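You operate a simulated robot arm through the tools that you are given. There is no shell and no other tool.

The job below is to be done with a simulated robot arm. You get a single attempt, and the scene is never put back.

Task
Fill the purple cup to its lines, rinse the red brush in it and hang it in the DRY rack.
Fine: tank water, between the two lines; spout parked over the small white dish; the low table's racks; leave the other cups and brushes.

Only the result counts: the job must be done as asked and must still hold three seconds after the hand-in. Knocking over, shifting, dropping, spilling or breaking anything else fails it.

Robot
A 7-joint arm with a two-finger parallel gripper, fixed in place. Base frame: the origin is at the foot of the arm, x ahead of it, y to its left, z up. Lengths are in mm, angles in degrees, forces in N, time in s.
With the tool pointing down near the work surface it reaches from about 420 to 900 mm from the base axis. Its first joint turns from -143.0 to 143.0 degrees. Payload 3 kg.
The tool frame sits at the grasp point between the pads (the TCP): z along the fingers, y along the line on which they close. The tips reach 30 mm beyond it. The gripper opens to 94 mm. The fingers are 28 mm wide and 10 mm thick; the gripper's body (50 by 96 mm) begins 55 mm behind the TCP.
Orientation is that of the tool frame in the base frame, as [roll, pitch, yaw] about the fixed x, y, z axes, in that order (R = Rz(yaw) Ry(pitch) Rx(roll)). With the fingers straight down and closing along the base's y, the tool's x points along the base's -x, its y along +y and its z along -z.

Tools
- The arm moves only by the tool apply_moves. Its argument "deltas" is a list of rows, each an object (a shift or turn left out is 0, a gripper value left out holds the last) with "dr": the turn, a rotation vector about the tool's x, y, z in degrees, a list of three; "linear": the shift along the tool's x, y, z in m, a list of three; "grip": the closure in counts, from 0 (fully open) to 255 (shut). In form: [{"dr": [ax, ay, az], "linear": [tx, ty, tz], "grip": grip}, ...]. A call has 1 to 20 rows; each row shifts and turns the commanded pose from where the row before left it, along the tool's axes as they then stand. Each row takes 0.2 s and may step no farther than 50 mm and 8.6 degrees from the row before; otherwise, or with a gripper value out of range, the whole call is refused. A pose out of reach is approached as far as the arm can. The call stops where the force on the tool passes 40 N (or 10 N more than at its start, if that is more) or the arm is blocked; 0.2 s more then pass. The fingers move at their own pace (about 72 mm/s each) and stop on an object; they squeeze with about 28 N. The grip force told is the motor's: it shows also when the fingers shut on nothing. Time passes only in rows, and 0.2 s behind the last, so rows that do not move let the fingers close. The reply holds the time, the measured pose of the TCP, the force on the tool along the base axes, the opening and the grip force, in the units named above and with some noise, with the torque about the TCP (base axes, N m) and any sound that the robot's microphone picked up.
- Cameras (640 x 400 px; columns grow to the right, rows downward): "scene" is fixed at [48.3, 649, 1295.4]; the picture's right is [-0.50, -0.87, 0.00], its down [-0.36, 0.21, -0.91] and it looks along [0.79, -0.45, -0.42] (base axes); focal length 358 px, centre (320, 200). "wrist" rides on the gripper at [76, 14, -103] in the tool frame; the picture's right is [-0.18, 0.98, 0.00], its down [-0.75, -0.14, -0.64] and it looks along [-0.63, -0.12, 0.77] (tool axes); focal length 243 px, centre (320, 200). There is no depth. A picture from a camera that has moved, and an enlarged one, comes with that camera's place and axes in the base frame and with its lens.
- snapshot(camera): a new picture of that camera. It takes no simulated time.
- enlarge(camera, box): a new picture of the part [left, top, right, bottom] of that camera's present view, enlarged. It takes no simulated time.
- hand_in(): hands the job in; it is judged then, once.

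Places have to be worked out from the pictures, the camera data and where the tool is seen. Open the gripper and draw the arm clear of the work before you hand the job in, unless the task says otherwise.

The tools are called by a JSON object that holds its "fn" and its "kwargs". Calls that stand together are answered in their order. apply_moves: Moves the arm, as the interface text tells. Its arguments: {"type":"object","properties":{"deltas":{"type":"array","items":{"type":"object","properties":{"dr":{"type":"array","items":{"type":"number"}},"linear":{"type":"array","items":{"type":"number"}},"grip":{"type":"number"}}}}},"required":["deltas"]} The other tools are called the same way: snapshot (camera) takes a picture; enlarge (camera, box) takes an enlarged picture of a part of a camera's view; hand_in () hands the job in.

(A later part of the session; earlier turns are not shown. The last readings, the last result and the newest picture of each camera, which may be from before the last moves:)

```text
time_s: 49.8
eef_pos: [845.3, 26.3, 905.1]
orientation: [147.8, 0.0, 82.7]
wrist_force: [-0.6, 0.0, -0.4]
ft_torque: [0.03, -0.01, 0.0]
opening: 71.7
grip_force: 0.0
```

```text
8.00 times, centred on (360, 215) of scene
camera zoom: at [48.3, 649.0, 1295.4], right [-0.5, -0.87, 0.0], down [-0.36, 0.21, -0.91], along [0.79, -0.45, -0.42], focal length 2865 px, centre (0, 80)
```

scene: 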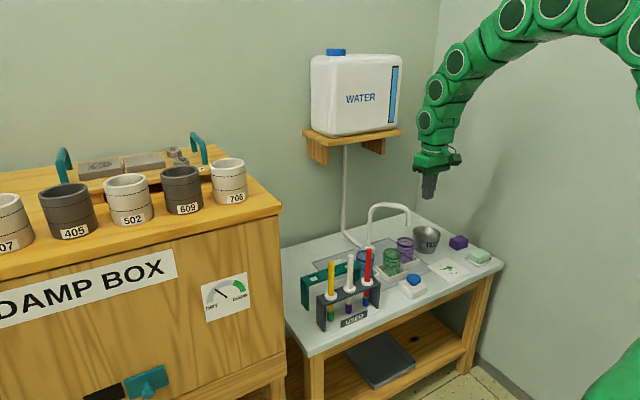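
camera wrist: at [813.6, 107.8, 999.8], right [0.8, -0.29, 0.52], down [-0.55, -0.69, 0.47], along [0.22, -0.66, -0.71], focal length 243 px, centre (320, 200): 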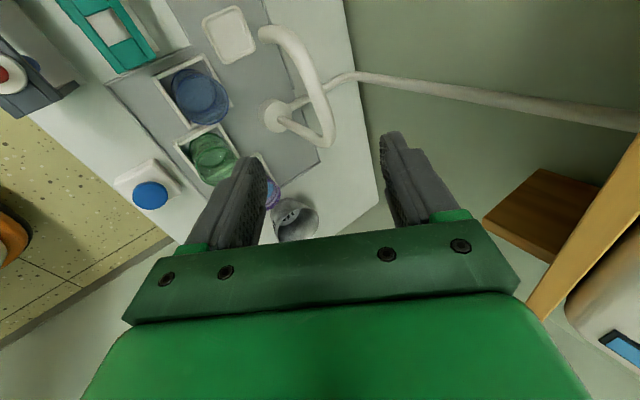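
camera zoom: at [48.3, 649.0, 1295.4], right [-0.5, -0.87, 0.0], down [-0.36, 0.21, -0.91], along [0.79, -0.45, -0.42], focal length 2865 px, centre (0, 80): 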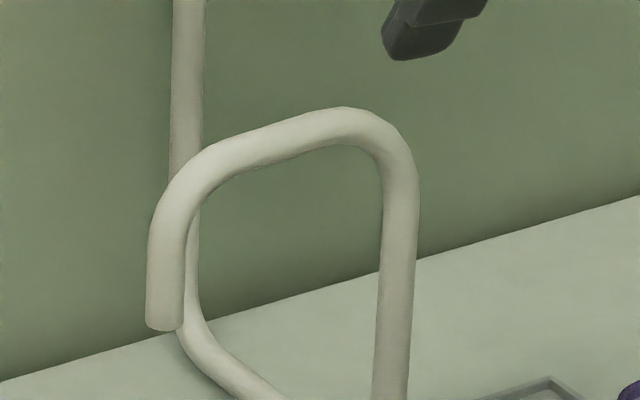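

The spout is parked exactly as at the start. Next is the red brush: I'll return the tool to vertical at yaw 180 and move above it at around (703,125).

{"fn": "apply_moves", "kwargs": {"deltas": [{"dr": [8.05, 0, 0]}, {"dr": [8.05, 0, 0]}, {"dr": [8.05, 0, 0]}, {"dr": [8.05, 0, 0]}, {"dr": [0, 0, -8.1]}, {"dr": [0, 0, -8.1]}, {"dr": [0, 0, -8.1]}, {"dr": [0, 0, -8.1]}, {"dr": [0, 0, -8.1]}, {"dr": [0, 0, -8.1]}, {"dr": [0, 0, -8.1]}, {"dr": [0, 0, -8.1]}, {"dr": [0, 0, -8.1]}, {"dr": [0, 0, -8.1]}, {"dr": [0, 0, -8.1]}, {"dr": [0, 0, -8.1]}, {"linear": [0.035, 0.025, 0]}, {"linear": [0.035, 0.025, 0]}, {"linear": [0.035, 0.025, 0]}, {"linear": [0.035, 0.024, 0]}]}}

{"fn": "snapshot", "kwargs": {"camera": "wrist"}}

{"fn": "snapshot", "kwargs": {"camera": "scene"}}

```text
time_s: 54.0
eef_pos: [708.6, 130.3, 903.8]
orientation: [179.9, -0.1, 179.9]
wrist_force: [0.6, -0.9, 0.3]
ft_torque: [-0.01, 0.01, 0.04]
opening: 71.9
grip_force: 0.0
```

```text
taken
camera wrist: at [633.3, 143.2, 1007.2], right [0.19, 0.98, 0.0], down [0.75, -0.14, 0.64], along [0.63, -0.12, -0.77], focal length 243 px, centre (320, 200)
```

wrist: 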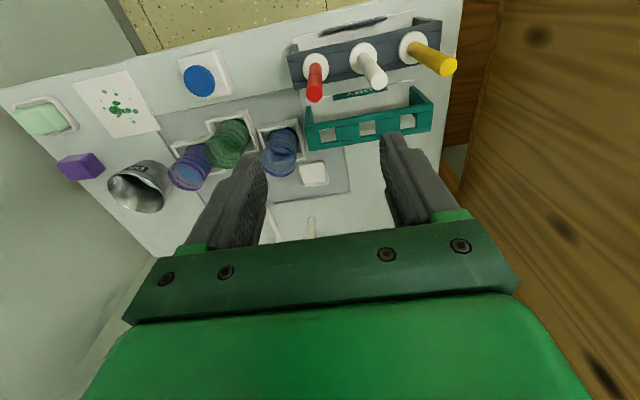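

```text
taken
```

scene: 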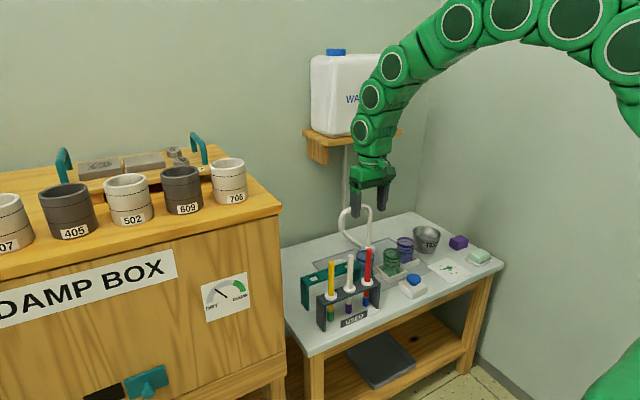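

I'll zoom in here to fix the red brush's axis and the DRY rack's hole positions.

{"fn": "enlarge", "kwargs": {"camera": "wrist", "box": [280, 10, 470, 150]}}

{"fn": "enlarge", "kwargs": {"camera": "wrist", "box": [150, 90, 300, 210]}}

{"fn": "enlarge", "kwargs": {"camera": "scene", "box": [300, 240, 390, 335]}}

```text
2.86 times, centred on (375, 80) of wrist
camera zoom: at [633.3, 143.2, 1007.2], right [0.19, 0.98, 0.0], down [0.75, -0.14, 0.64], along [0.63, -0.12, -0.77], focal length 693 px, centre (163, 543)
```

zoom: 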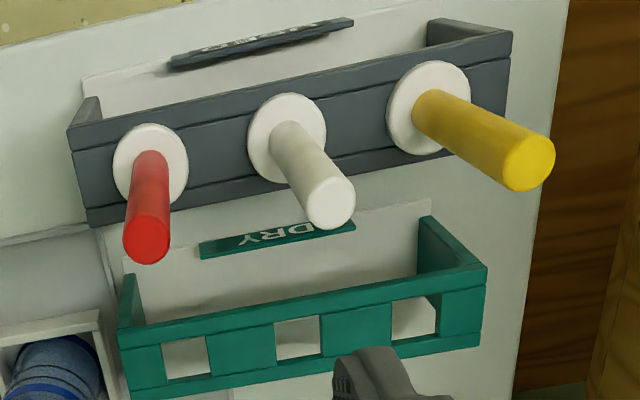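

```text
3.33 times, centred on (225, 150) of wrist
camera zoom: at [633.3, 143.2, 1007.2], right [0.19, 0.98, 0.0], down [0.75, -0.14, 0.64], along [0.63, -0.12, -0.77], focal length 809 px, centre (637, 367)
```

zoom: 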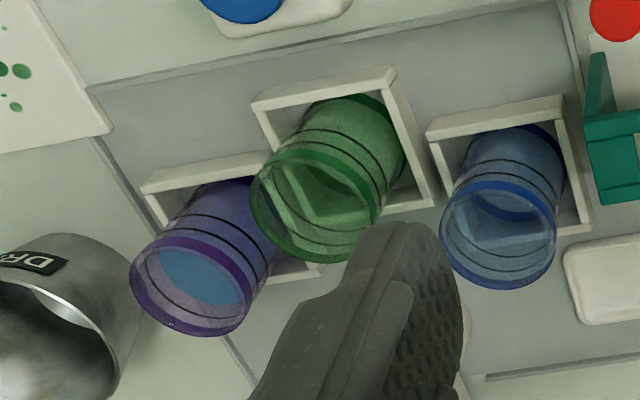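

```text
4.21 times, centred on (345, 288) of scene
camera zoom: at [48.3, 649.0, 1295.4], right [-0.5, -0.87, 0.0], down [-0.36, 0.21, -0.91], along [0.79, -0.45, -0.42], focal length 1508 px, centre (215, -168)
```

zoom: 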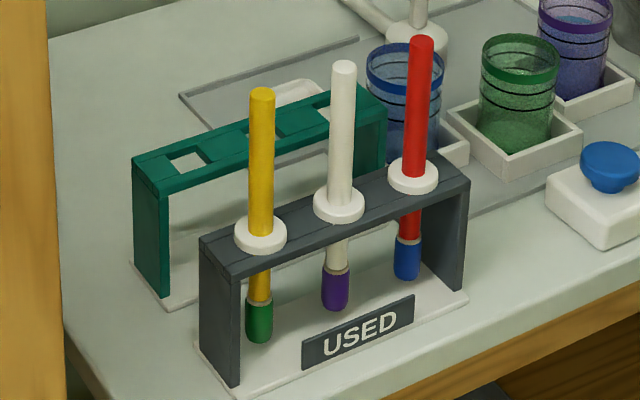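

The red brush axis is near (702,125), and the DRY holes are near x≈795 with y≈125, 185 and 245. I'll narrow the fingers to about 50 mm so they clear the white brush, centre over the red one and come down partway.

{"fn": "apply_moves", "kwargs": {"deltas": [{"linear": [0.0033, -0.0027, 0.02], "grip": 120}, {"linear": [0.0033, -0.0026, 0.03]}, {"linear": [0, 0, 0.03]}, {"linear": [0, 0, 0]}, {"linear": [0, 0, 0]}]}}

{"fn": "snapshot", "kwargs": {"camera": "wrist"}}

{"fn": "enlarge", "kwargs": {"camera": "scene", "box": [310, 190, 420, 320]}}

```text
time_s: 55.2
eef_pos: [701.7, 123.7, 825.4]
orientation: [180.0, -0.1, 180.0]
wrist_force: [-0.1, 0.7, 0.2]
ft_torque: [-0.01, -0.02, -0.01]
opening: 49.8
grip_force: 0.0
```

```text
taken
camera wrist: at [626.8, 137.4, 927.3], right [0.19, 0.98, 0.0], down [0.75, -0.14, 0.64], along [0.63, -0.12, -0.77], focal length 243 px, centre (320, 200)
```

wrist: 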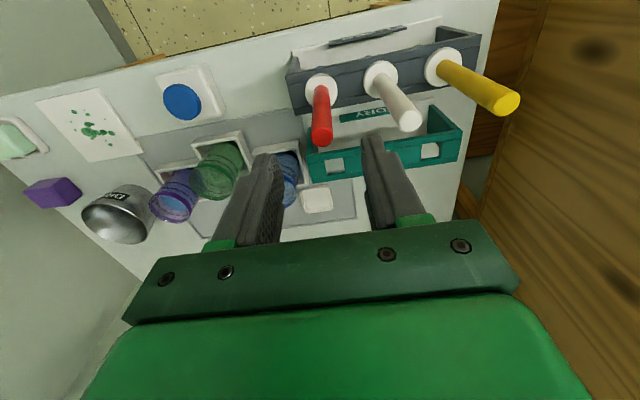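

```text
3.08 times, centred on (365, 255) of scene
camera zoom: at [48.3, 649.0, 1295.4], right [-0.5, -0.87, 0.0], down [-0.36, 0.21, -0.91], along [0.79, -0.45, -0.42], focal length 1102 px, centre (182, 31)
```

zoom: 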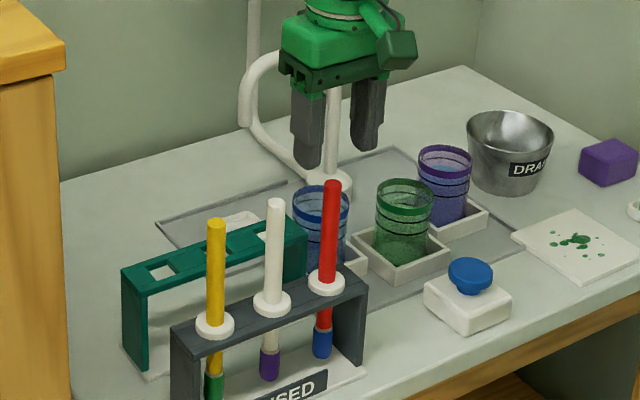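

The brush top sits right on the tool axis, within about 2 mm. I'll descend so the fingers straddle the handle, stopping well above the collar.

{"fn": "apply_moves", "kwargs": {"deltas": [{"linear": [0, 0.0007, 0.025]}, {"linear": [0, 0.0007, 0.025]}, {"linear": [0, 0, 0.025]}, {"linear": [0, 0, 0.025]}, {"linear": [0, 0, 0]}]}}

{"fn": "snapshot", "kwargs": {"camera": "wrist"}}

{"fn": "enlarge", "kwargs": {"camera": "scene", "box": [310, 200, 420, 330]}}

```text
time_s: 56.4
eef_pos: [700.3, 122.5, 720.9]
orientation: [179.9, -0.1, 179.9]
wrist_force: [0.1, 0.5, -0.3]
ft_torque: [0.0, 0.0, 0.0]
opening: 49.7
grip_force: 0.1
```

```text
taken
camera wrist: at [624.5, 136.7, 824.5], right [0.19, 0.98, 0.0], down [0.75, -0.14, 0.64], along [0.63, -0.12, -0.77], focal length 243 px, centre (320, 200)
```

wrist: 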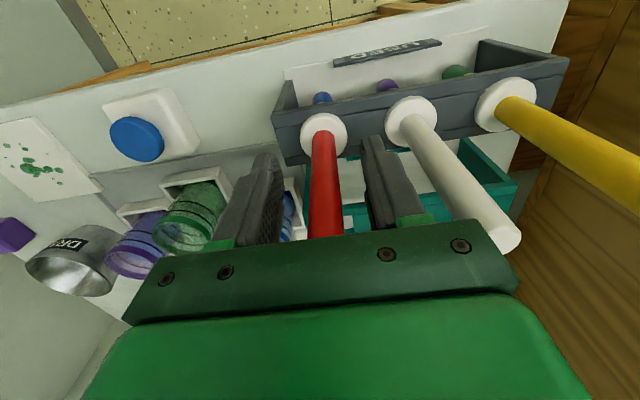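

```text
3.08 times, centred on (365, 265) of scene
camera zoom: at [48.3, 649.0, 1295.4], right [-0.5, -0.87, 0.0], down [-0.36, 0.21, -0.91], along [0.79, -0.45, -0.42], focal length 1102 px, centre (182, 0)
```

zoom: 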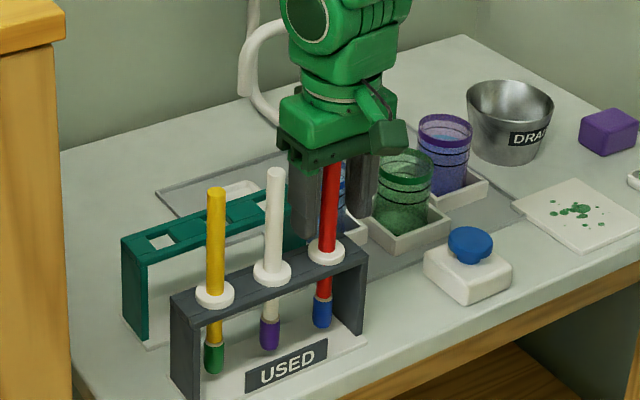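

The handle stands about 4 mm to the +y side of centre. I'll shift to centre on it, then close the grip.

{"fn": "apply_moves", "kwargs": {"deltas": [{"linear": [-0.002, 0.004, 0]}, {"linear": [0, 0, 0]}, {"grip": 255}, {"grip": 255}, {"grip": 255}, {"grip": 255}]}}

{"fn": "snapshot", "kwargs": {"camera": "wrist"}}

{"fn": "enlarge", "kwargs": {"camera": "scene", "box": [310, 200, 420, 330]}}

```text
time_s: 57.8
eef_pos: [701.1, 126.2, 722.4]
orientation: [179.9, -0.1, 179.9]
wrist_force: [-0.1, 0.0, 0.0]
ft_torque: [0.03, -0.01, 0.0]
opening: 14.6
grip_force: 28.3
```

```text
taken
camera wrist: at [626.5, 140.9, 825.6], right [0.19, 0.98, 0.0], down [0.75, -0.14, 0.64], along [0.63, -0.12, -0.77], focal length 243 px, centre (320, 200)
```

wrist: 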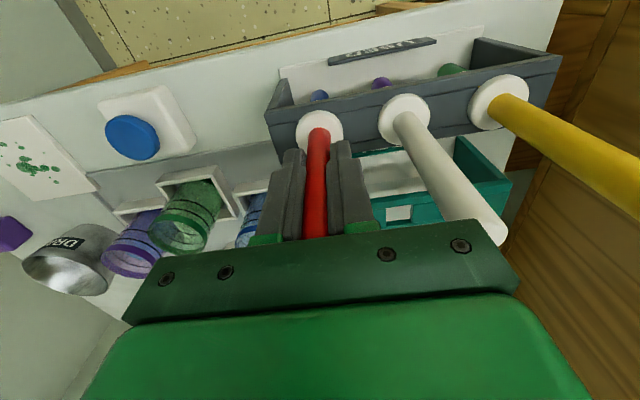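

```text
3.08 times, centred on (365, 265) of scene
camera zoom: at [48.3, 649.0, 1295.4], right [-0.5, -0.87, 0.0], down [-0.36, 0.21, -0.91], along [0.79, -0.45, -0.42], focal length 1102 px, centre (182, 0)
```

zoom: 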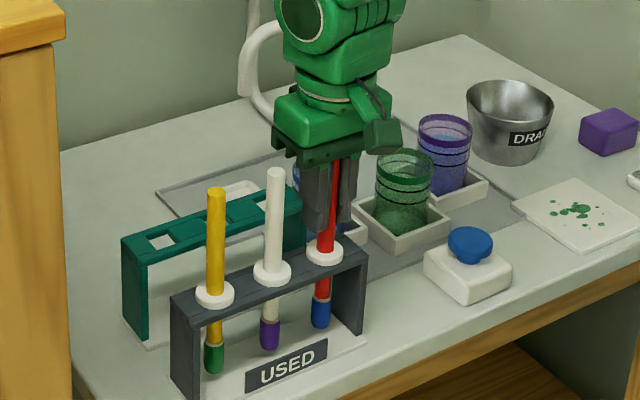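

The brush is gripped (14.6 mm opening, 28 N). I'll lift it straight up until the bristles are clear of the rack, then inspect.

{"fn": "apply_moves", "kwargs": {"deltas": [{"linear": [0, 0, -0.01]}, {"linear": [0, 0, -0.03]}, {"linear": [0, 0, -0.04]}, {"linear": [0, 0, -0.04]}, {"linear": [0, 0, -0.03]}, {"linear": [0, 0, 0]}]}}

{"fn": "snapshot", "kwargs": {"camera": "wrist"}}

{"fn": "enlarge", "kwargs": {"camera": "scene", "box": [310, 170, 430, 320]}}

```text
time_s: 59.2
eef_pos: [701.8, 128.5, 873.3]
orientation: [179.9, -0.2, 180.0]
wrist_force: [0.1, -0.5, 0.1]
ft_torque: [-0.01, 0.0, -0.01]
opening: 14.8
grip_force: 28.1
```

```text
taken
camera wrist: at [626.0, 141.3, 975.8], right [0.19, 0.98, 0.0], down [0.75, -0.14, 0.64], along [0.63, -0.12, -0.77], focal length 243 px, centre (320, 200)
```

wrist: 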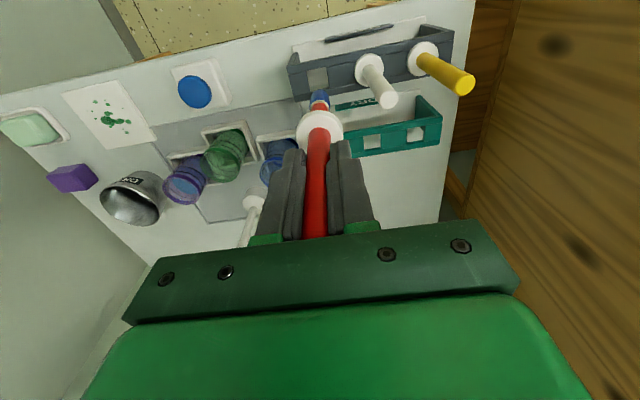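

```text
2.67 times, centred on (370, 245) of scene
camera zoom: at [48.3, 649.0, 1295.4], right [-0.5, -0.87, 0.0], down [-0.36, 0.21, -0.91], along [0.79, -0.45, -0.42], focal length 955 px, centre (187, 80)
```

zoom: 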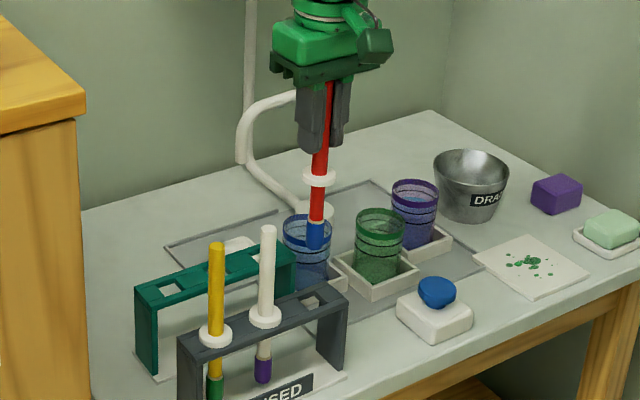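

The brush is out and hanging nearly vertical. I'll zoom in to measure how far the collar and bristle tip sit below the TCP.

{"fn": "enlarge", "kwargs": {"camera": "wrist", "box": [270, 70, 370, 160]}}

{"fn": "enlarge", "kwargs": {"camera": "scene", "box": [345, 190, 405, 270]}}

```text
4.44 times, centred on (320, 115) of wrist
camera zoom: at [626.0, 141.3, 975.8], right [0.19, 0.98, 0.0], down [0.75, -0.14, 0.64], along [0.63, -0.12, -0.77], focal length 1078 px, centre (320, 578)
```

zoom: 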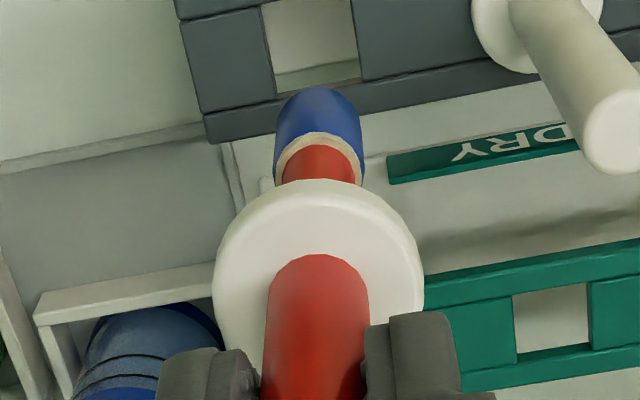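

```text
5.00 times, centred on (375, 230) of scene
camera zoom: at [48.3, 649.0, 1295.4], right [-0.5, -0.87, 0.0], down [-0.36, 0.21, -0.91], along [0.79, -0.45, -0.42], focal length 1791 px, centre (45, 50)
```

zoom: 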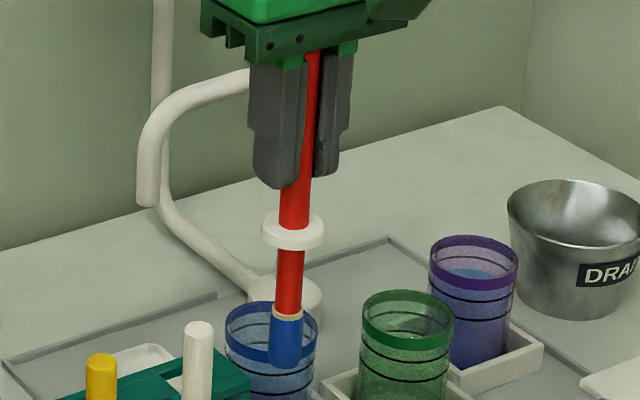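

The collar is about 65 mm below the TCP and the bristle tip about 153 mm below. I'll carry the brush high across to above the purple cup at around (827,-139).

{"fn": "apply_moves", "kwargs": {"deltas": [{"linear": [-0.0179, -0.038, 0]}, {"linear": [-0.0179, -0.038, 0]}, {"linear": [-0.0179, -0.038, 0]}, {"linear": [-0.0179, -0.038, 0]}, {"linear": [-0.0179, -0.038, 0]}, {"linear": [-0.0179, -0.038, 0]}, {"linear": [-0.0179, -0.038, 0]}, {"linear": [0, 0, 0]}]}}

{"fn": "snapshot", "kwargs": {"camera": "wrist"}}

{"fn": "enlarge", "kwargs": {"camera": "scene", "box": [370, 170, 470, 280]}}

```text
time_s: 61.0
eef_pos: [827.4, -142.6, 874.3]
orientation: [180.0, -0.2, 179.9]
wrist_force: [0.0, -0.5, -1.1]
ft_torque: [0.02, 0.0, -0.03]
opening: 14.7
grip_force: 27.8
```

```text
taken
camera wrist: at [751.9, -128.9, 976.7], right [0.19, 0.98, 0.0], down [0.76, -0.14, 0.64], along [0.63, -0.12, -0.77], focal length 243 px, centre (320, 200)
```

wrist: 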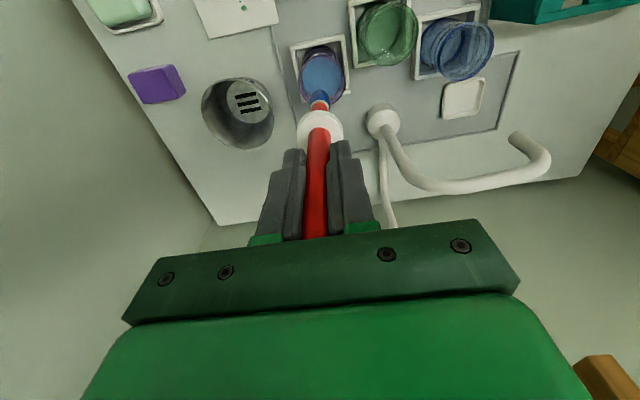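

```text
3.64 times, centred on (420, 225) of scene
camera zoom: at [48.3, 649.0, 1295.4], right [-0.5, -0.87, 0.0], down [-0.36, 0.21, -0.91], along [0.79, -0.45, -0.42], focal length 1302 px, centre (-44, 109)
```

zoom: 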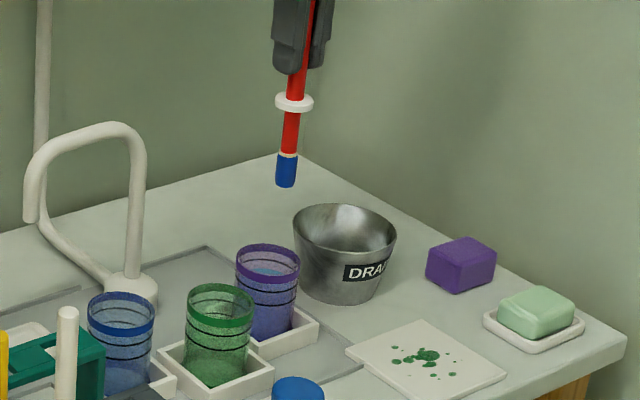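

I'll zoom in to check that the cup centre lines up with the brush axis.

{"fn": "enlarge", "kwargs": {"camera": "wrist", "box": [270, 30, 370, 110]}}

{"fn": "enlarge", "kwargs": {"camera": "scene", "box": [405, 190, 465, 270]}}

```text
5.00 times, centred on (320, 70) of wrist
camera zoom: at [751.9, -128.9, 976.7], right [0.19, 0.98, 0.0], down [0.76, -0.14, 0.64], along [0.63, -0.12, -0.77], focal length 1213 px, centre (320, 850)
```

zoom: 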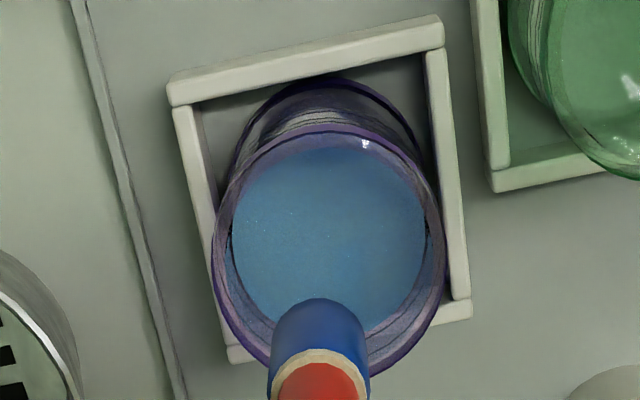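

```text
5.00 times, centred on (435, 230) of scene
camera zoom: at [48.3, 649.0, 1295.4], right [-0.5, -0.87, 0.0], down [-0.36, 0.21, -0.91], along [0.79, -0.45, -0.42], focal length 1791 px, centre (-255, 50)
```

zoom: 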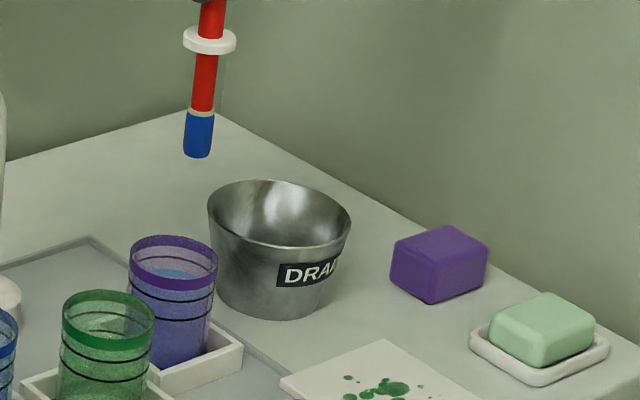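

The cup centre is only about 3 mm forward and 1.5 mm to the left of the brush axis. I'll correct that and lower until the tip is just inside the rim.

{"fn": "apply_moves", "kwargs": {"deltas": [{"linear": [-0.003, 0.0015, 0.02]}, {"linear": [0, 0, 0.03]}, {"linear": [0, 0, 0.03]}, {"linear": [0, 0, 0]}]}}

{"fn": "snapshot", "kwargs": {"camera": "wrist"}}

{"fn": "enlarge", "kwargs": {"camera": "scene", "box": [390, 200, 450, 280]}}

```text
time_s: 62.0
eef_pos: [832.2, -141.1, 794.3]
orientation: [180.0, -0.2, 179.9]
wrist_force: [0.5, 0.2, -0.1]
ft_torque: [0.01, 0.01, -0.03]
opening: 14.5
grip_force: 28.2
```

```text
taken
camera wrist: at [756.4, -125.8, 897.6], right [0.19, 0.98, 0.0], down [0.75, -0.14, 0.64], along [0.63, -0.12, -0.77], focal length 243 px, centre (320, 200)
```

wrist: 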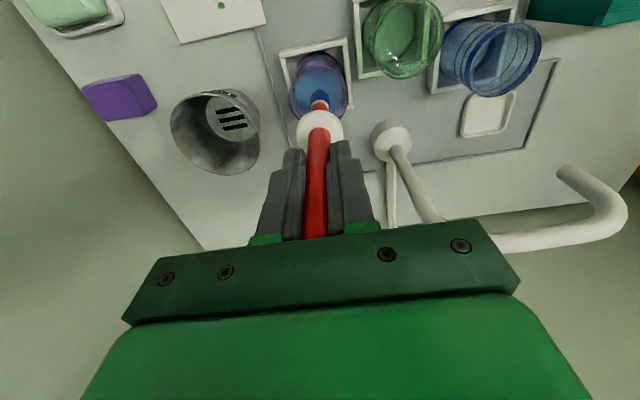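

```text
5.00 times, centred on (420, 240) of scene
camera zoom: at [48.3, 649.0, 1295.4], right [-0.5, -0.87, 0.0], down [-0.36, 0.21, -0.91], along [0.79, -0.45, -0.42], focal length 1791 px, centre (-180, 0)
```

zoom: 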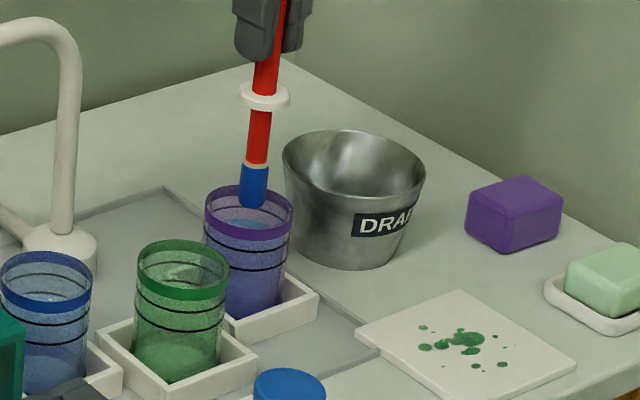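

The tip is entering the mouth of the cup close to centre. A quick close-up before lowering into the water.

{"fn": "enlarge", "kwargs": {"camera": "wrist", "box": [270, 40, 370, 120]}}

{"fn": "apply_moves", "kwargs": {"deltas": [{"linear": [0, 0, 0.015]}, {"linear": [0, 0, 0.015]}, {"linear": [0, 0, 0]}]}}

{"fn": "enlarge", "kwargs": {"camera": "wrist", "box": [270, 40, 370, 120]}}

{"fn": "enlarge", "kwargs": {"camera": "scene", "box": [395, 215, 445, 275]}}

```text
5.00 times, centred on (320, 80) of wrist
camera zoom: at [756.4, -125.8, 897.6], right [0.19, 0.98, 0.0], down [0.75, -0.14, 0.64], along [0.63, -0.12, -0.77], focal length 1213 px, centre (320, 800)
```

zoom: 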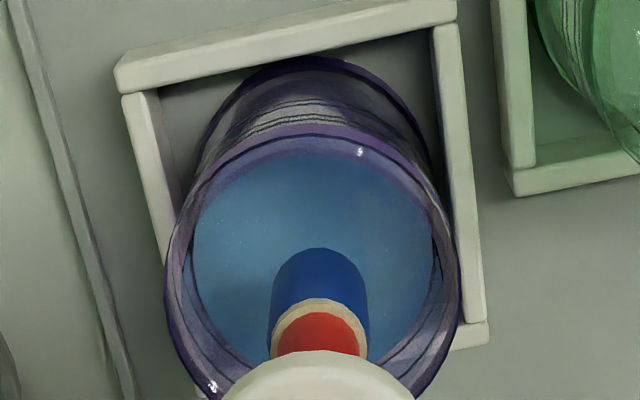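

```text
time_s: 62.8
eef_pos: [830.9, -138.6, 764.2]
orientation: [-179.9, -0.1, 179.9]
wrist_force: [-0.2, 0.0, -1.0]
ft_torque: [-0.01, 0.03, 0.02]
opening: 14.8
grip_force: 28.1
```

```text
5.00 times, centred on (320, 80) of wrist
camera zoom: at [756.3, -124.8, 867.3], right [0.19, 0.98, 0.0], down [0.75, -0.14, 0.64], along [0.63, -0.12, -0.77], focal length 1213 px, centre (320, 800)
```

zoom: 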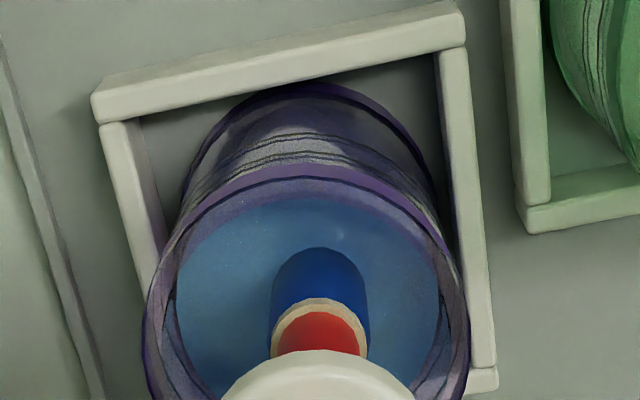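

```text
6.67 times, centred on (420, 245) of scene
camera zoom: at [48.3, 649.0, 1295.4], right [-0.5, -0.87, 0.0], down [-0.36, 0.21, -0.91], along [0.79, -0.45, -0.42], focal length 2388 px, centre (-347, -100)
```

zoom: 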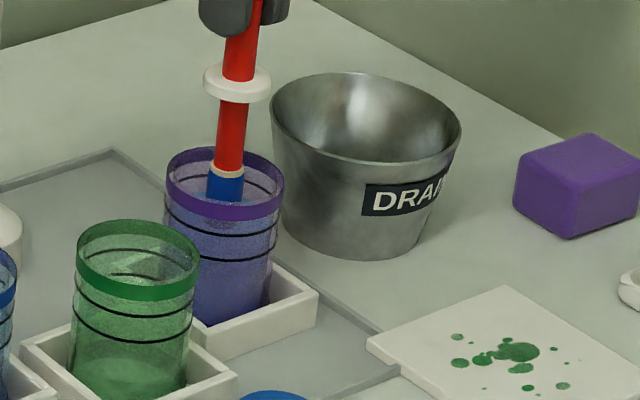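

The bristles are touching the water. The brush axis is about 5 mm too far in +x, so I'll correct that, lower so the bristles are fully submerged, and check again.

{"fn": "apply_moves", "kwargs": {"deltas": [{"linear": [0.005, 0.002, 0.008]}, {"linear": [0, 0, 0.01]}, {"linear": [0, 0, 0]}]}}

{"fn": "enlarge", "kwargs": {"camera": "wrist", "box": [260, 40, 380, 136]}}

{"fn": "enlarge", "kwargs": {"camera": "scene", "box": [395, 215, 445, 275]}}

```text
time_s: 63.6
eef_pos: [826.4, -136.4, 746.2]
orientation: [180.0, -0.1, 179.9]
wrist_force: [0.2, 0.9, -0.1]
ft_torque: [-0.01, 0.04, 0.03]
opening: 14.7
grip_force: 28.3
```

```text
4.17 times, centred on (320, 88) of wrist
camera zoom: at [751.3, -122.1, 849.1], right [0.19, 0.98, 0.0], down [0.75, -0.14, 0.64], along [0.63, -0.12, -0.77], focal length 1011 px, centre (320, 667)
```

zoom: 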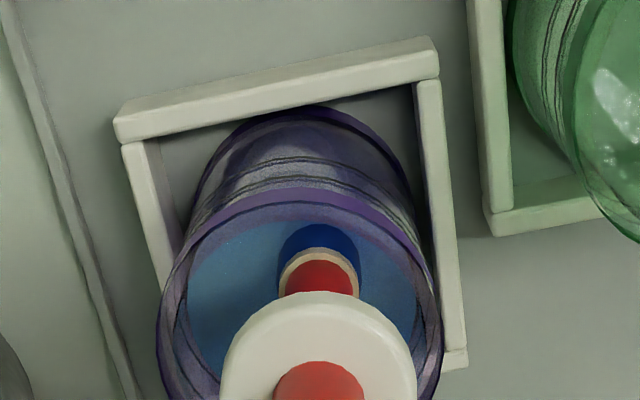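

```text
6.67 times, centred on (420, 245) of scene
camera zoom: at [48.3, 649.0, 1295.4], right [-0.5, -0.87, 0.0], down [-0.36, 0.21, -0.91], along [0.79, -0.45, -0.42], focal length 2388 px, centre (-347, -100)
```

zoom: 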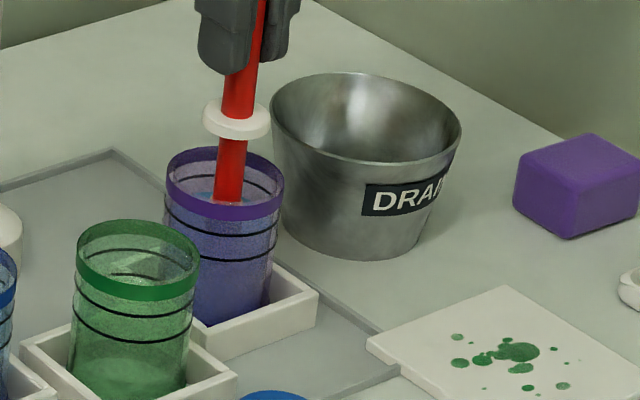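

The bristles are fully under water, with the cup still inside its lines. I'll re-centre by 3 mm and rinse with gentle swirls and short up-and-down strokes.

{"fn": "apply_moves", "kwargs": {"deltas": [{"linear": [0, -0.003, 0.004]}, {"linear": [-0.007, 0, 0]}, {"linear": [0.007, 0.007, 0]}, {"linear": [0.007, -0.007, 0]}, {"linear": [-0.007, -0.007, 0]}, {"linear": [-0.007, 0.007, 0]}, {"linear": [0.007, 0.007, 0]}, {"linear": [0.007, -0.007, 0]}, {"linear": [-0.007, -0.007, 0]}, {"linear": [-0.007, 0.007, 0]}, {"linear": [0.007, 0, 0]}, {"linear": [0, 0, -0.008]}, {"linear": [0, 0, 0.008]}, {"linear": [0, 0, -0.008]}, {"linear": [0, 0, 0.008]}, {"linear": [0, 0, 0]}]}}

{"fn": "enlarge", "kwargs": {"camera": "wrist", "box": [260, 40, 380, 136]}}

{"fn": "enlarge", "kwargs": {"camera": "scene", "box": [395, 215, 445, 275]}}

```text
time_s: 67.0
eef_pos: [825.0, -141.0, 743.7]
orientation: [-179.9, 0.0, 179.9]
wrist_force: [0.5, -0.8, 0.5]
ft_torque: [-0.03, 0.01, -0.01]
opening: 14.7
grip_force: 28.5
```

```text
4.17 times, centred on (320, 88) of wrist
camera zoom: at [750.3, -127.0, 845.3], right [0.19, 0.98, 0.0], down [0.75, -0.14, 0.64], along [0.63, -0.12, -0.77], focal length 1011 px, centre (320, 667)
```

zoom: 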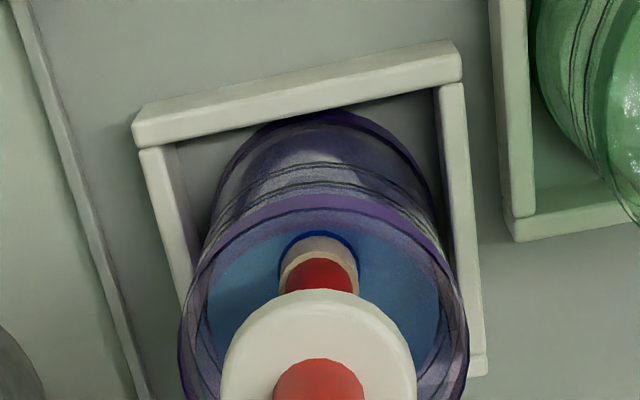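

```text
6.67 times, centred on (420, 245) of scene
camera zoom: at [48.3, 649.0, 1295.4], right [-0.5, -0.87, 0.0], down [-0.36, 0.21, -0.91], along [0.79, -0.45, -0.42], focal length 2388 px, centre (-347, -100)
```

zoom: 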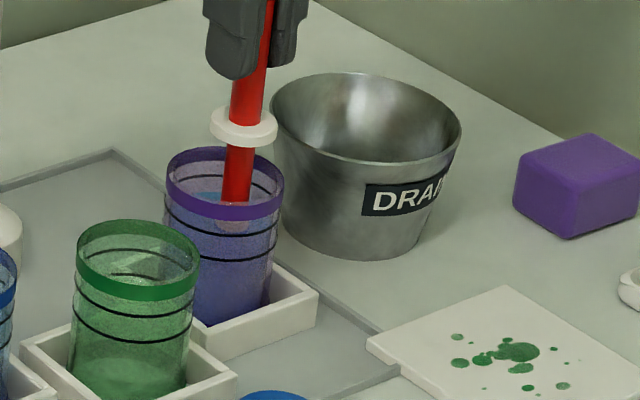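

The blue paint seems to have come off, because the bristles now look pale. I'll do one more short swirl, then raise the brush just above the rim, let it drip over the cup, and inspect.

{"fn": "apply_moves", "kwargs": {"deltas": [{"linear": [-0.007, 0, 0]}, {"linear": [0.007, 0.007, 0]}, {"linear": [0.007, -0.007, 0]}, {"linear": [-0.007, -0.007, 0]}, {"linear": [-0.007, 0.007, 0]}, {"linear": [0.007, 0, 0]}, {"linear": [0, 0, -0.01]}, {"linear": [0, 0, 0.01]}, {"linear": [0, 0, 0]}, {"linear": [0, 0, -0.015]}, {"linear": [0, 0, -0.02]}, {"linear": [0, 0, -0.02]}, {"linear": [0, 0, -0.02]}, {"linear": [0, 0, 0]}, {"linear": [0, 0, 0]}, {"linear": [0, 0, 0]}, {"linear": [0, 0, 0]}, {"linear": [0, 0, 0]}]}}

{"fn": "enlarge", "kwargs": {"camera": "wrist", "box": [260, 40, 380, 136]}}

{"fn": "enlarge", "kwargs": {"camera": "scene", "box": [395, 205, 445, 265]}}

```text
time_s: 70.8
eef_pos: [824.0, -140.3, 817.8]
orientation: [-180.0, -0.1, 179.9]
wrist_force: [-1.0, -0.6, -0.7]
ft_torque: [-0.02, 0.02, -0.01]
opening: 14.4
grip_force: 28.0
```

```text
4.17 times, centred on (320, 88) of wrist
camera zoom: at [749.6, -126.8, 920.2], right [0.19, 0.98, 0.0], down [0.75, -0.14, 0.64], along [0.63, -0.12, -0.77], focal length 1011 px, centre (320, 667)
```

zoom: 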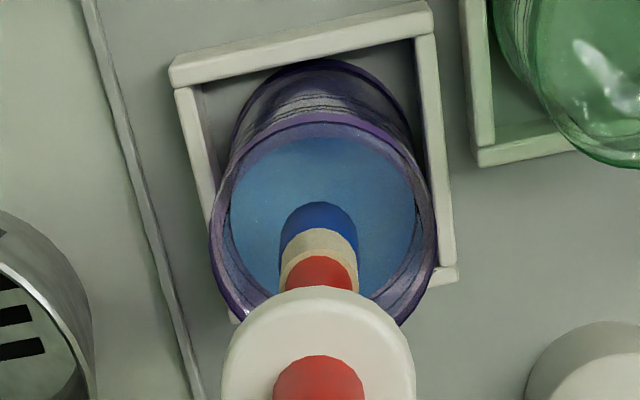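

```text
6.67 times, centred on (420, 235) of scene
camera zoom: at [48.3, 649.0, 1295.4], right [-0.5, -0.87, 0.0], down [-0.36, 0.21, -0.91], along [0.79, -0.45, -0.42], focal length 2388 px, centre (-347, -33)
```

zoom: 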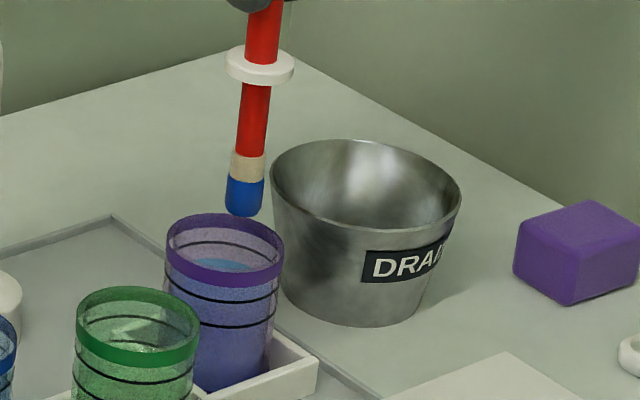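

The rinse is gradual: the upper half of the bristles is clean and the lower half is still blue. I'll go back in for a longer rinse.

{"fn": "apply_moves", "kwargs": {"deltas": [{"linear": [0, 0, 0.025]}, {"linear": [0, 0, 0.025]}, {"linear": [0, 0, 0.025]}, {"linear": [-0.008, 0, 0]}, {"linear": [0.008, 0.008, 0]}, {"linear": [0.008, -0.008, 0]}, {"linear": [-0.008, -0.008, 0]}, {"linear": [-0.008, 0.008, 0]}, {"linear": [0.008, 0.008, 0]}, {"linear": [0.008, -0.008, 0]}, {"linear": [-0.008, -0.008, 0]}, {"linear": [-0.008, 0.008, 0]}, {"linear": [0.008, 0.008, 0]}, {"linear": [0.008, -0.008, 0]}, {"linear": [-0.008, -0.008, 0]}, {"linear": [-0.008, 0.008, 0]}, {"linear": [0.008, 0.008, 0]}, {"linear": [0.008, -0.008, 0]}, {"linear": [-0.008, -0.008, 0]}, {"linear": [0, 0.008, 0]}]}}

{"fn": "enlarge", "kwargs": {"camera": "wrist", "box": [260, 40, 380, 136]}}

{"fn": "enlarge", "kwargs": {"camera": "scene", "box": [395, 205, 445, 265]}}

```text
time_s: 75.0
eef_pos: [825.7, -140.4, 742.6]
orientation: [179.9, -0.1, 179.9]
wrist_force: [0.3, -0.1, -0.7]
ft_torque: [0.04, -0.02, -0.03]
opening: 14.8
grip_force: 27.2
```

```text
4.17 times, centred on (320, 88) of wrist
camera zoom: at [750.4, -126.2, 845.0], right [0.19, 0.98, 0.0], down [0.75, -0.14, 0.64], along [0.63, -0.12, -0.77], focal length 1011 px, centre (320, 667)
```

zoom: 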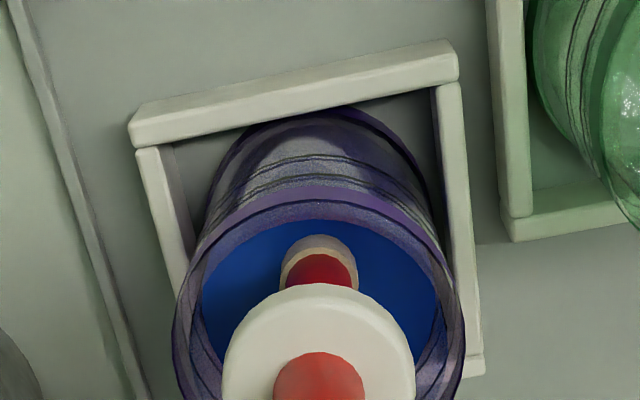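

```text
6.67 times, centred on (420, 235) of scene
camera zoom: at [48.3, 649.0, 1295.4], right [-0.5, -0.87, 0.0], down [-0.36, 0.21, -0.91], along [0.79, -0.45, -0.42], focal length 2388 px, centre (-347, -33)
```

zoom: 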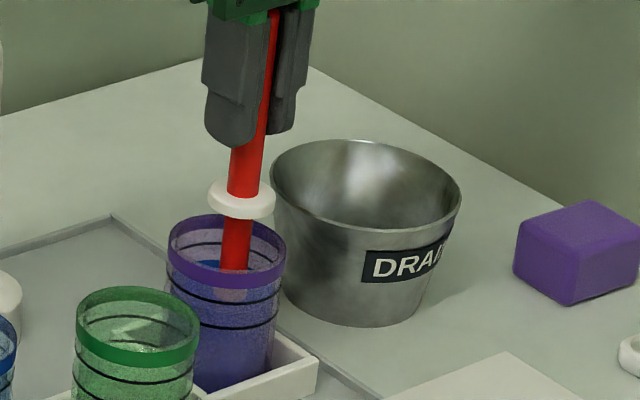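

The water has taken on the blue paint. I'll lift out again to check the bristles.

{"fn": "apply_moves", "kwargs": {"deltas": [{"linear": [0, 0, -0.015]}, {"linear": [0, 0, -0.02]}, {"linear": [0, 0, -0.02]}, {"linear": [0, 0, -0.02]}, {"linear": [0, 0, 0]}, {"linear": [0, 0, 0]}, {"linear": [0, 0, 0]}]}}

{"fn": "enlarge", "kwargs": {"camera": "wrist", "box": [260, 40, 380, 136]}}

{"fn": "enlarge", "kwargs": {"camera": "scene", "box": [395, 205, 445, 265]}}

```text
time_s: 76.6
eef_pos: [826.1, -138.8, 818.1]
orientation: [180.0, -0.2, 179.9]
wrist_force: [0.0, -0.4, -0.4]
ft_torque: [0.02, 0.01, 0.02]
opening: 15.1
grip_force: 28.1
```

```text
4.17 times, centred on (320, 88) of wrist
camera zoom: at [750.9, -124.9, 921.3], right [0.19, 0.98, 0.0], down [0.75, -0.14, 0.64], along [0.63, -0.12, -0.77], focal length 1011 px, centre (320, 667)
```

zoom: 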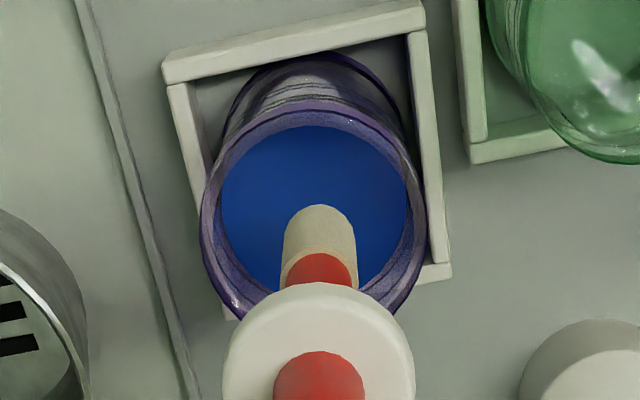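

```text
6.67 times, centred on (420, 235) of scene
camera zoom: at [48.3, 649.0, 1295.4], right [-0.5, -0.87, 0.0], down [-0.36, 0.21, -0.91], along [0.79, -0.45, -0.42], focal length 2388 px, centre (-347, -33)
```

zoom: 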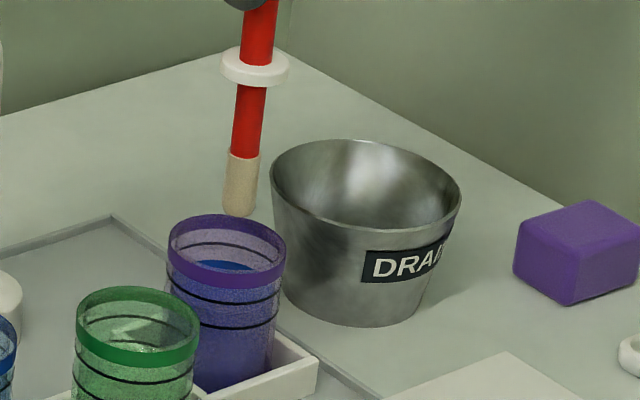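

The bristles are clean. I'll raise the brush and carry it to above the first hole of the DRY rack.

{"fn": "apply_moves", "kwargs": {"deltas": [{"linear": [0, 0, -0.03]}, {"linear": [0, 0, -0.03]}, {"linear": [0.0051, 0.0377, 0]}, {"linear": [0.0051, 0.0377, 0]}, {"linear": [0.0051, 0.0377, 0]}, {"linear": [0.0051, 0.0377, 0]}, {"linear": [0.0051, 0.0377, 0]}, {"linear": [0.0051, 0.0377, 0]}, {"linear": [0.0051, 0.0377, 0]}, {"linear": [0, 0, 0]}]}}

{"fn": "snapshot", "kwargs": {"camera": "wrist"}}

{"fn": "enlarge", "kwargs": {"camera": "wrist", "box": [270, 40, 390, 136]}}

{"fn": "enlarge", "kwargs": {"camera": "scene", "box": [300, 190, 400, 310]}}

```text
time_s: 78.8
eef_pos: [792.6, 123.6, 878.3]
orientation: [179.9, -0.1, 179.9]
wrist_force: [-0.1, 0.2, -0.1]
ft_torque: [0.02, 0.01, 0.02]
opening: 14.9
grip_force: 28.2
```

```text
taken
camera wrist: at [716.4, 137.2, 980.1], right [0.19, 0.98, 0.0], down [0.75, -0.14, 0.64], along [0.63, -0.12, -0.77], focal length 243 px, centre (320, 200)
```

wrist: 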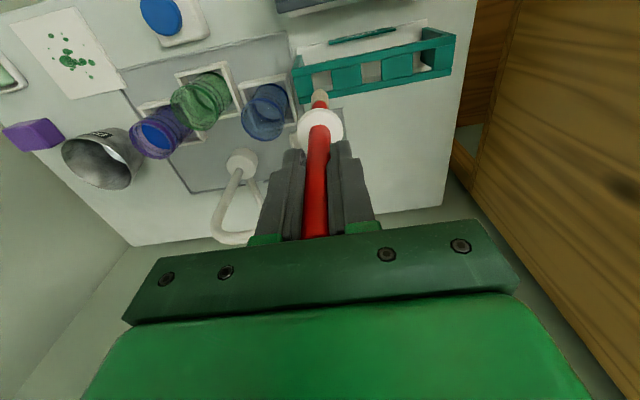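

```text
4.17 times, centred on (330, 88) of wrist
camera zoom: at [716.4, 137.2, 980.1], right [0.19, 0.98, 0.0], down [0.75, -0.14, 0.64], along [0.63, -0.12, -0.77], focal length 1011 px, centre (278, 667)
```

zoom: 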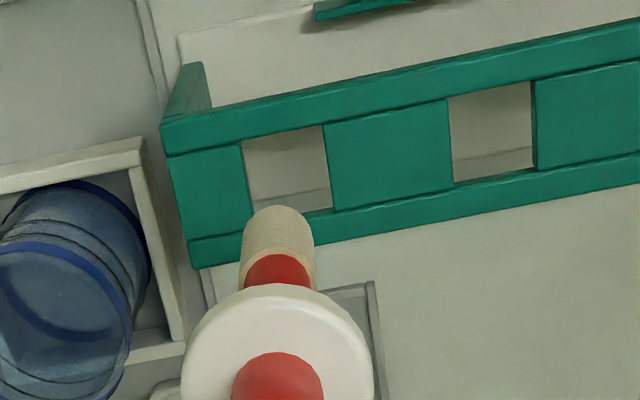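

```text
3.33 times, centred on (350, 250) of scene
camera zoom: at [48.3, 649.0, 1295.4], right [-0.5, -0.87, 0.0], down [-0.36, 0.21, -0.91], along [0.79, -0.45, -0.42], focal length 1194 px, centre (220, 33)
```

zoom: 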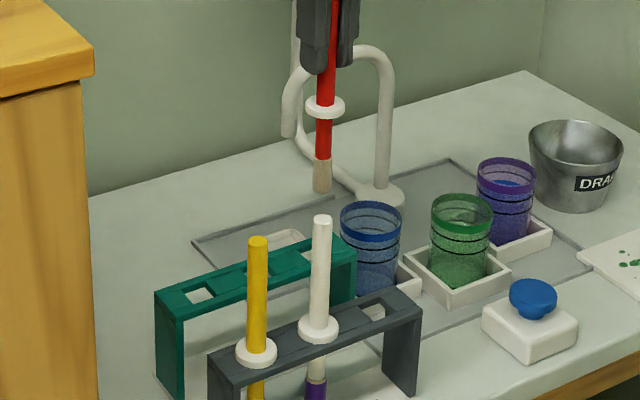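

The hole centre lies about 4 mm forward and 2 mm left of the brush axis. I'll correct that and lower until the bristle tip is just above the rack top, then verify.

{"fn": "apply_moves", "kwargs": {"deltas": [{"linear": [-0.0038, 0.002, 0.015]}, {"linear": [0, 0, 0.02]}, {"linear": [0, 0, 0.02]}, {"linear": [0, 0, 0]}, {"linear": [0, 0, 0]}]}}

{"fn": "enlarge", "kwargs": {"camera": "wrist", "box": [270, 50, 390, 146]}}

{"fn": "enlarge", "kwargs": {"camera": "scene", "box": [320, 220, 390, 300]}}

```text
time_s: 80.0
eef_pos: [794.8, 124.1, 823.5]
orientation: [180.0, -0.1, 180.0]
wrist_force: [-0.3, 1.0, -0.9]
ft_torque: [-0.01, 0.01, -0.01]
opening: 14.8
grip_force: 27.9
```

```text
4.17 times, centred on (330, 98) of wrist
camera zoom: at [720.4, 138.4, 925.4], right [0.19, 0.98, 0.0], down [0.75, -0.14, 0.64], along [0.63, -0.12, -0.77], focal length 1011 px, centre (278, 625)
```

zoom: 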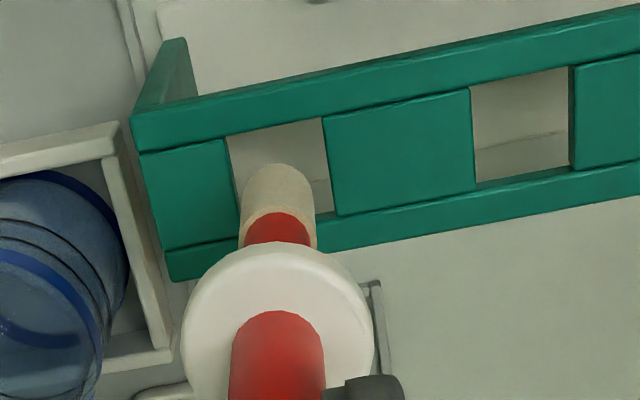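

```text
5.00 times, centred on (355, 260) of scene
camera zoom: at [48.3, 649.0, 1295.4], right [-0.5, -0.87, 0.0], down [-0.36, 0.21, -0.91], along [0.79, -0.45, -0.42], focal length 1791 px, centre (145, -100)
```

zoom: 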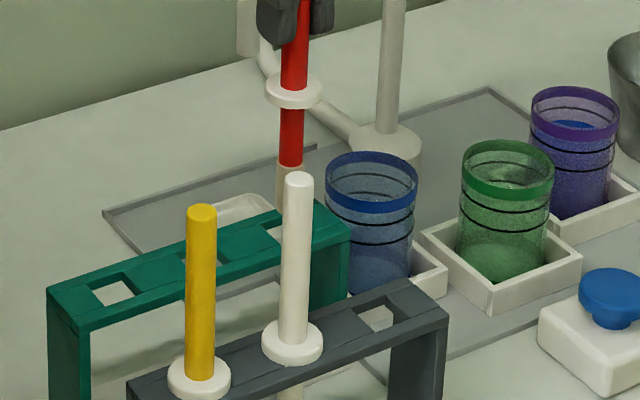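

The alignment is within about 1 mm, and the hole leaves about 3 mm of clearance all round. I'll shift 1 mm left and lower into the hole, watching the forces.

{"fn": "apply_moves", "kwargs": {"deltas": [{"linear": [0, 0.001, 0.01]}, {"linear": [0, 0, 0.01]}, {"linear": [0, 0, 0.01]}, {"linear": [0, 0, 0.01]}, {"linear": [0, 0, 0]}]}}

{"fn": "enlarge", "kwargs": {"camera": "wrist", "box": [270, 50, 390, 146]}}

{"fn": "enlarge", "kwargs": {"camera": "scene", "box": [320, 220, 390, 300]}}

```text
time_s: 81.2
eef_pos: [795.1, 125.5, 780.6]
orientation: [180.0, -0.1, 180.0]
wrist_force: [-0.4, 0.1, -0.2]
ft_torque: [0.02, 0.0, 0.01]
opening: 15.1
grip_force: 27.8
```

```text
4.17 times, centred on (330, 98) of wrist
camera zoom: at [719.0, 140.5, 884.0], right [0.19, 0.98, 0.0], down [0.75, -0.14, 0.64], along [0.63, -0.12, -0.77], focal length 1011 px, centre (278, 625)
```

zoom: 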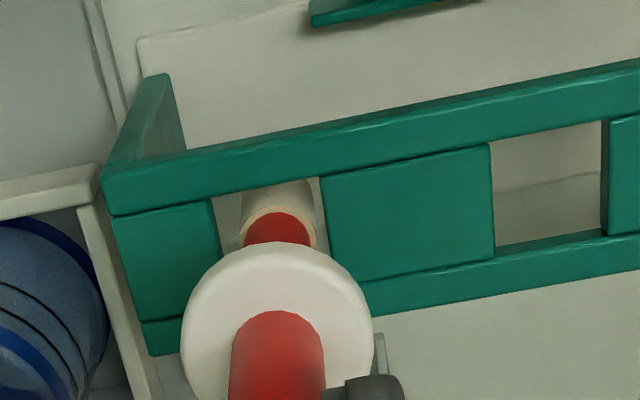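

```text
5.00 times, centred on (355, 260) of scene
camera zoom: at [48.3, 649.0, 1295.4], right [-0.5, -0.87, 0.0], down [-0.36, 0.21, -0.91], along [0.79, -0.45, -0.42], focal length 1791 px, centre (145, -100)
```

zoom: 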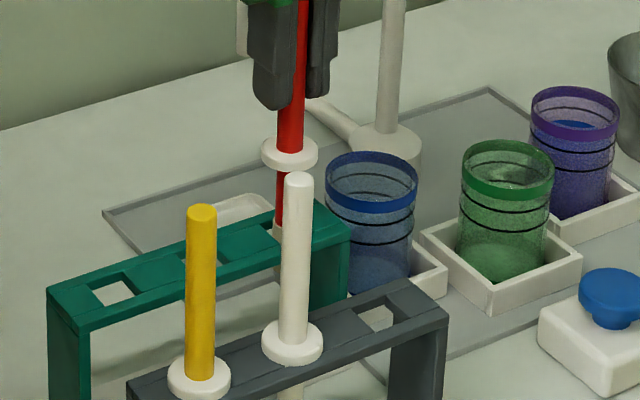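

The bristles are inside the hole with no contact force. Continuing down toward seating the collar.

{"fn": "apply_moves", "kwargs": {"deltas": [{"linear": [0, 0, 0.012]}, {"linear": [0, 0, 0.012]}, {"linear": [0, 0, 0.012]}, {"linear": [0, 0, 0.01]}, {"linear": [0, 0, 0]}]}}

{"fn": "enlarge", "kwargs": {"camera": "wrist", "box": [270, 50, 390, 146]}}

{"fn": "enlarge", "kwargs": {"camera": "scene", "box": [320, 220, 390, 300]}}

```text
time_s: 82.4
eef_pos: [794.3, 128.9, 735.0]
orientation: [-180.0, -0.1, 179.9]
wrist_force: [-0.6, 0.0, -0.6]
ft_torque: [0.01, 0.02, 0.04]
opening: 15.2
grip_force: 28.4
```

```text
4.17 times, centred on (330, 98) of wrist
camera zoom: at [719.0, 141.4, 837.9], right [0.19, 0.98, 0.0], down [0.75, -0.14, 0.64], along [0.63, -0.12, -0.77], focal length 1011 px, centre (278, 625)
```

zoom: 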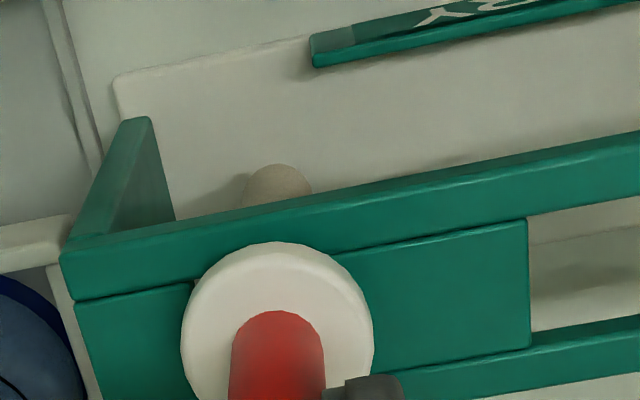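

```text
5.00 times, centred on (355, 260) of scene
camera zoom: at [48.3, 649.0, 1295.4], right [-0.5, -0.87, 0.0], down [-0.36, 0.21, -0.91], along [0.79, -0.45, -0.42], focal length 1791 px, centre (145, -100)
```

zoom: 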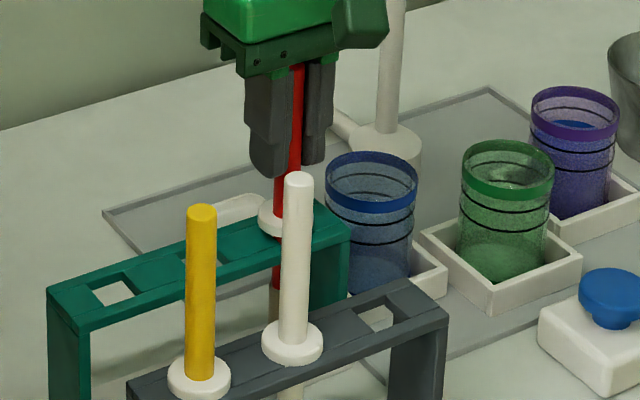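

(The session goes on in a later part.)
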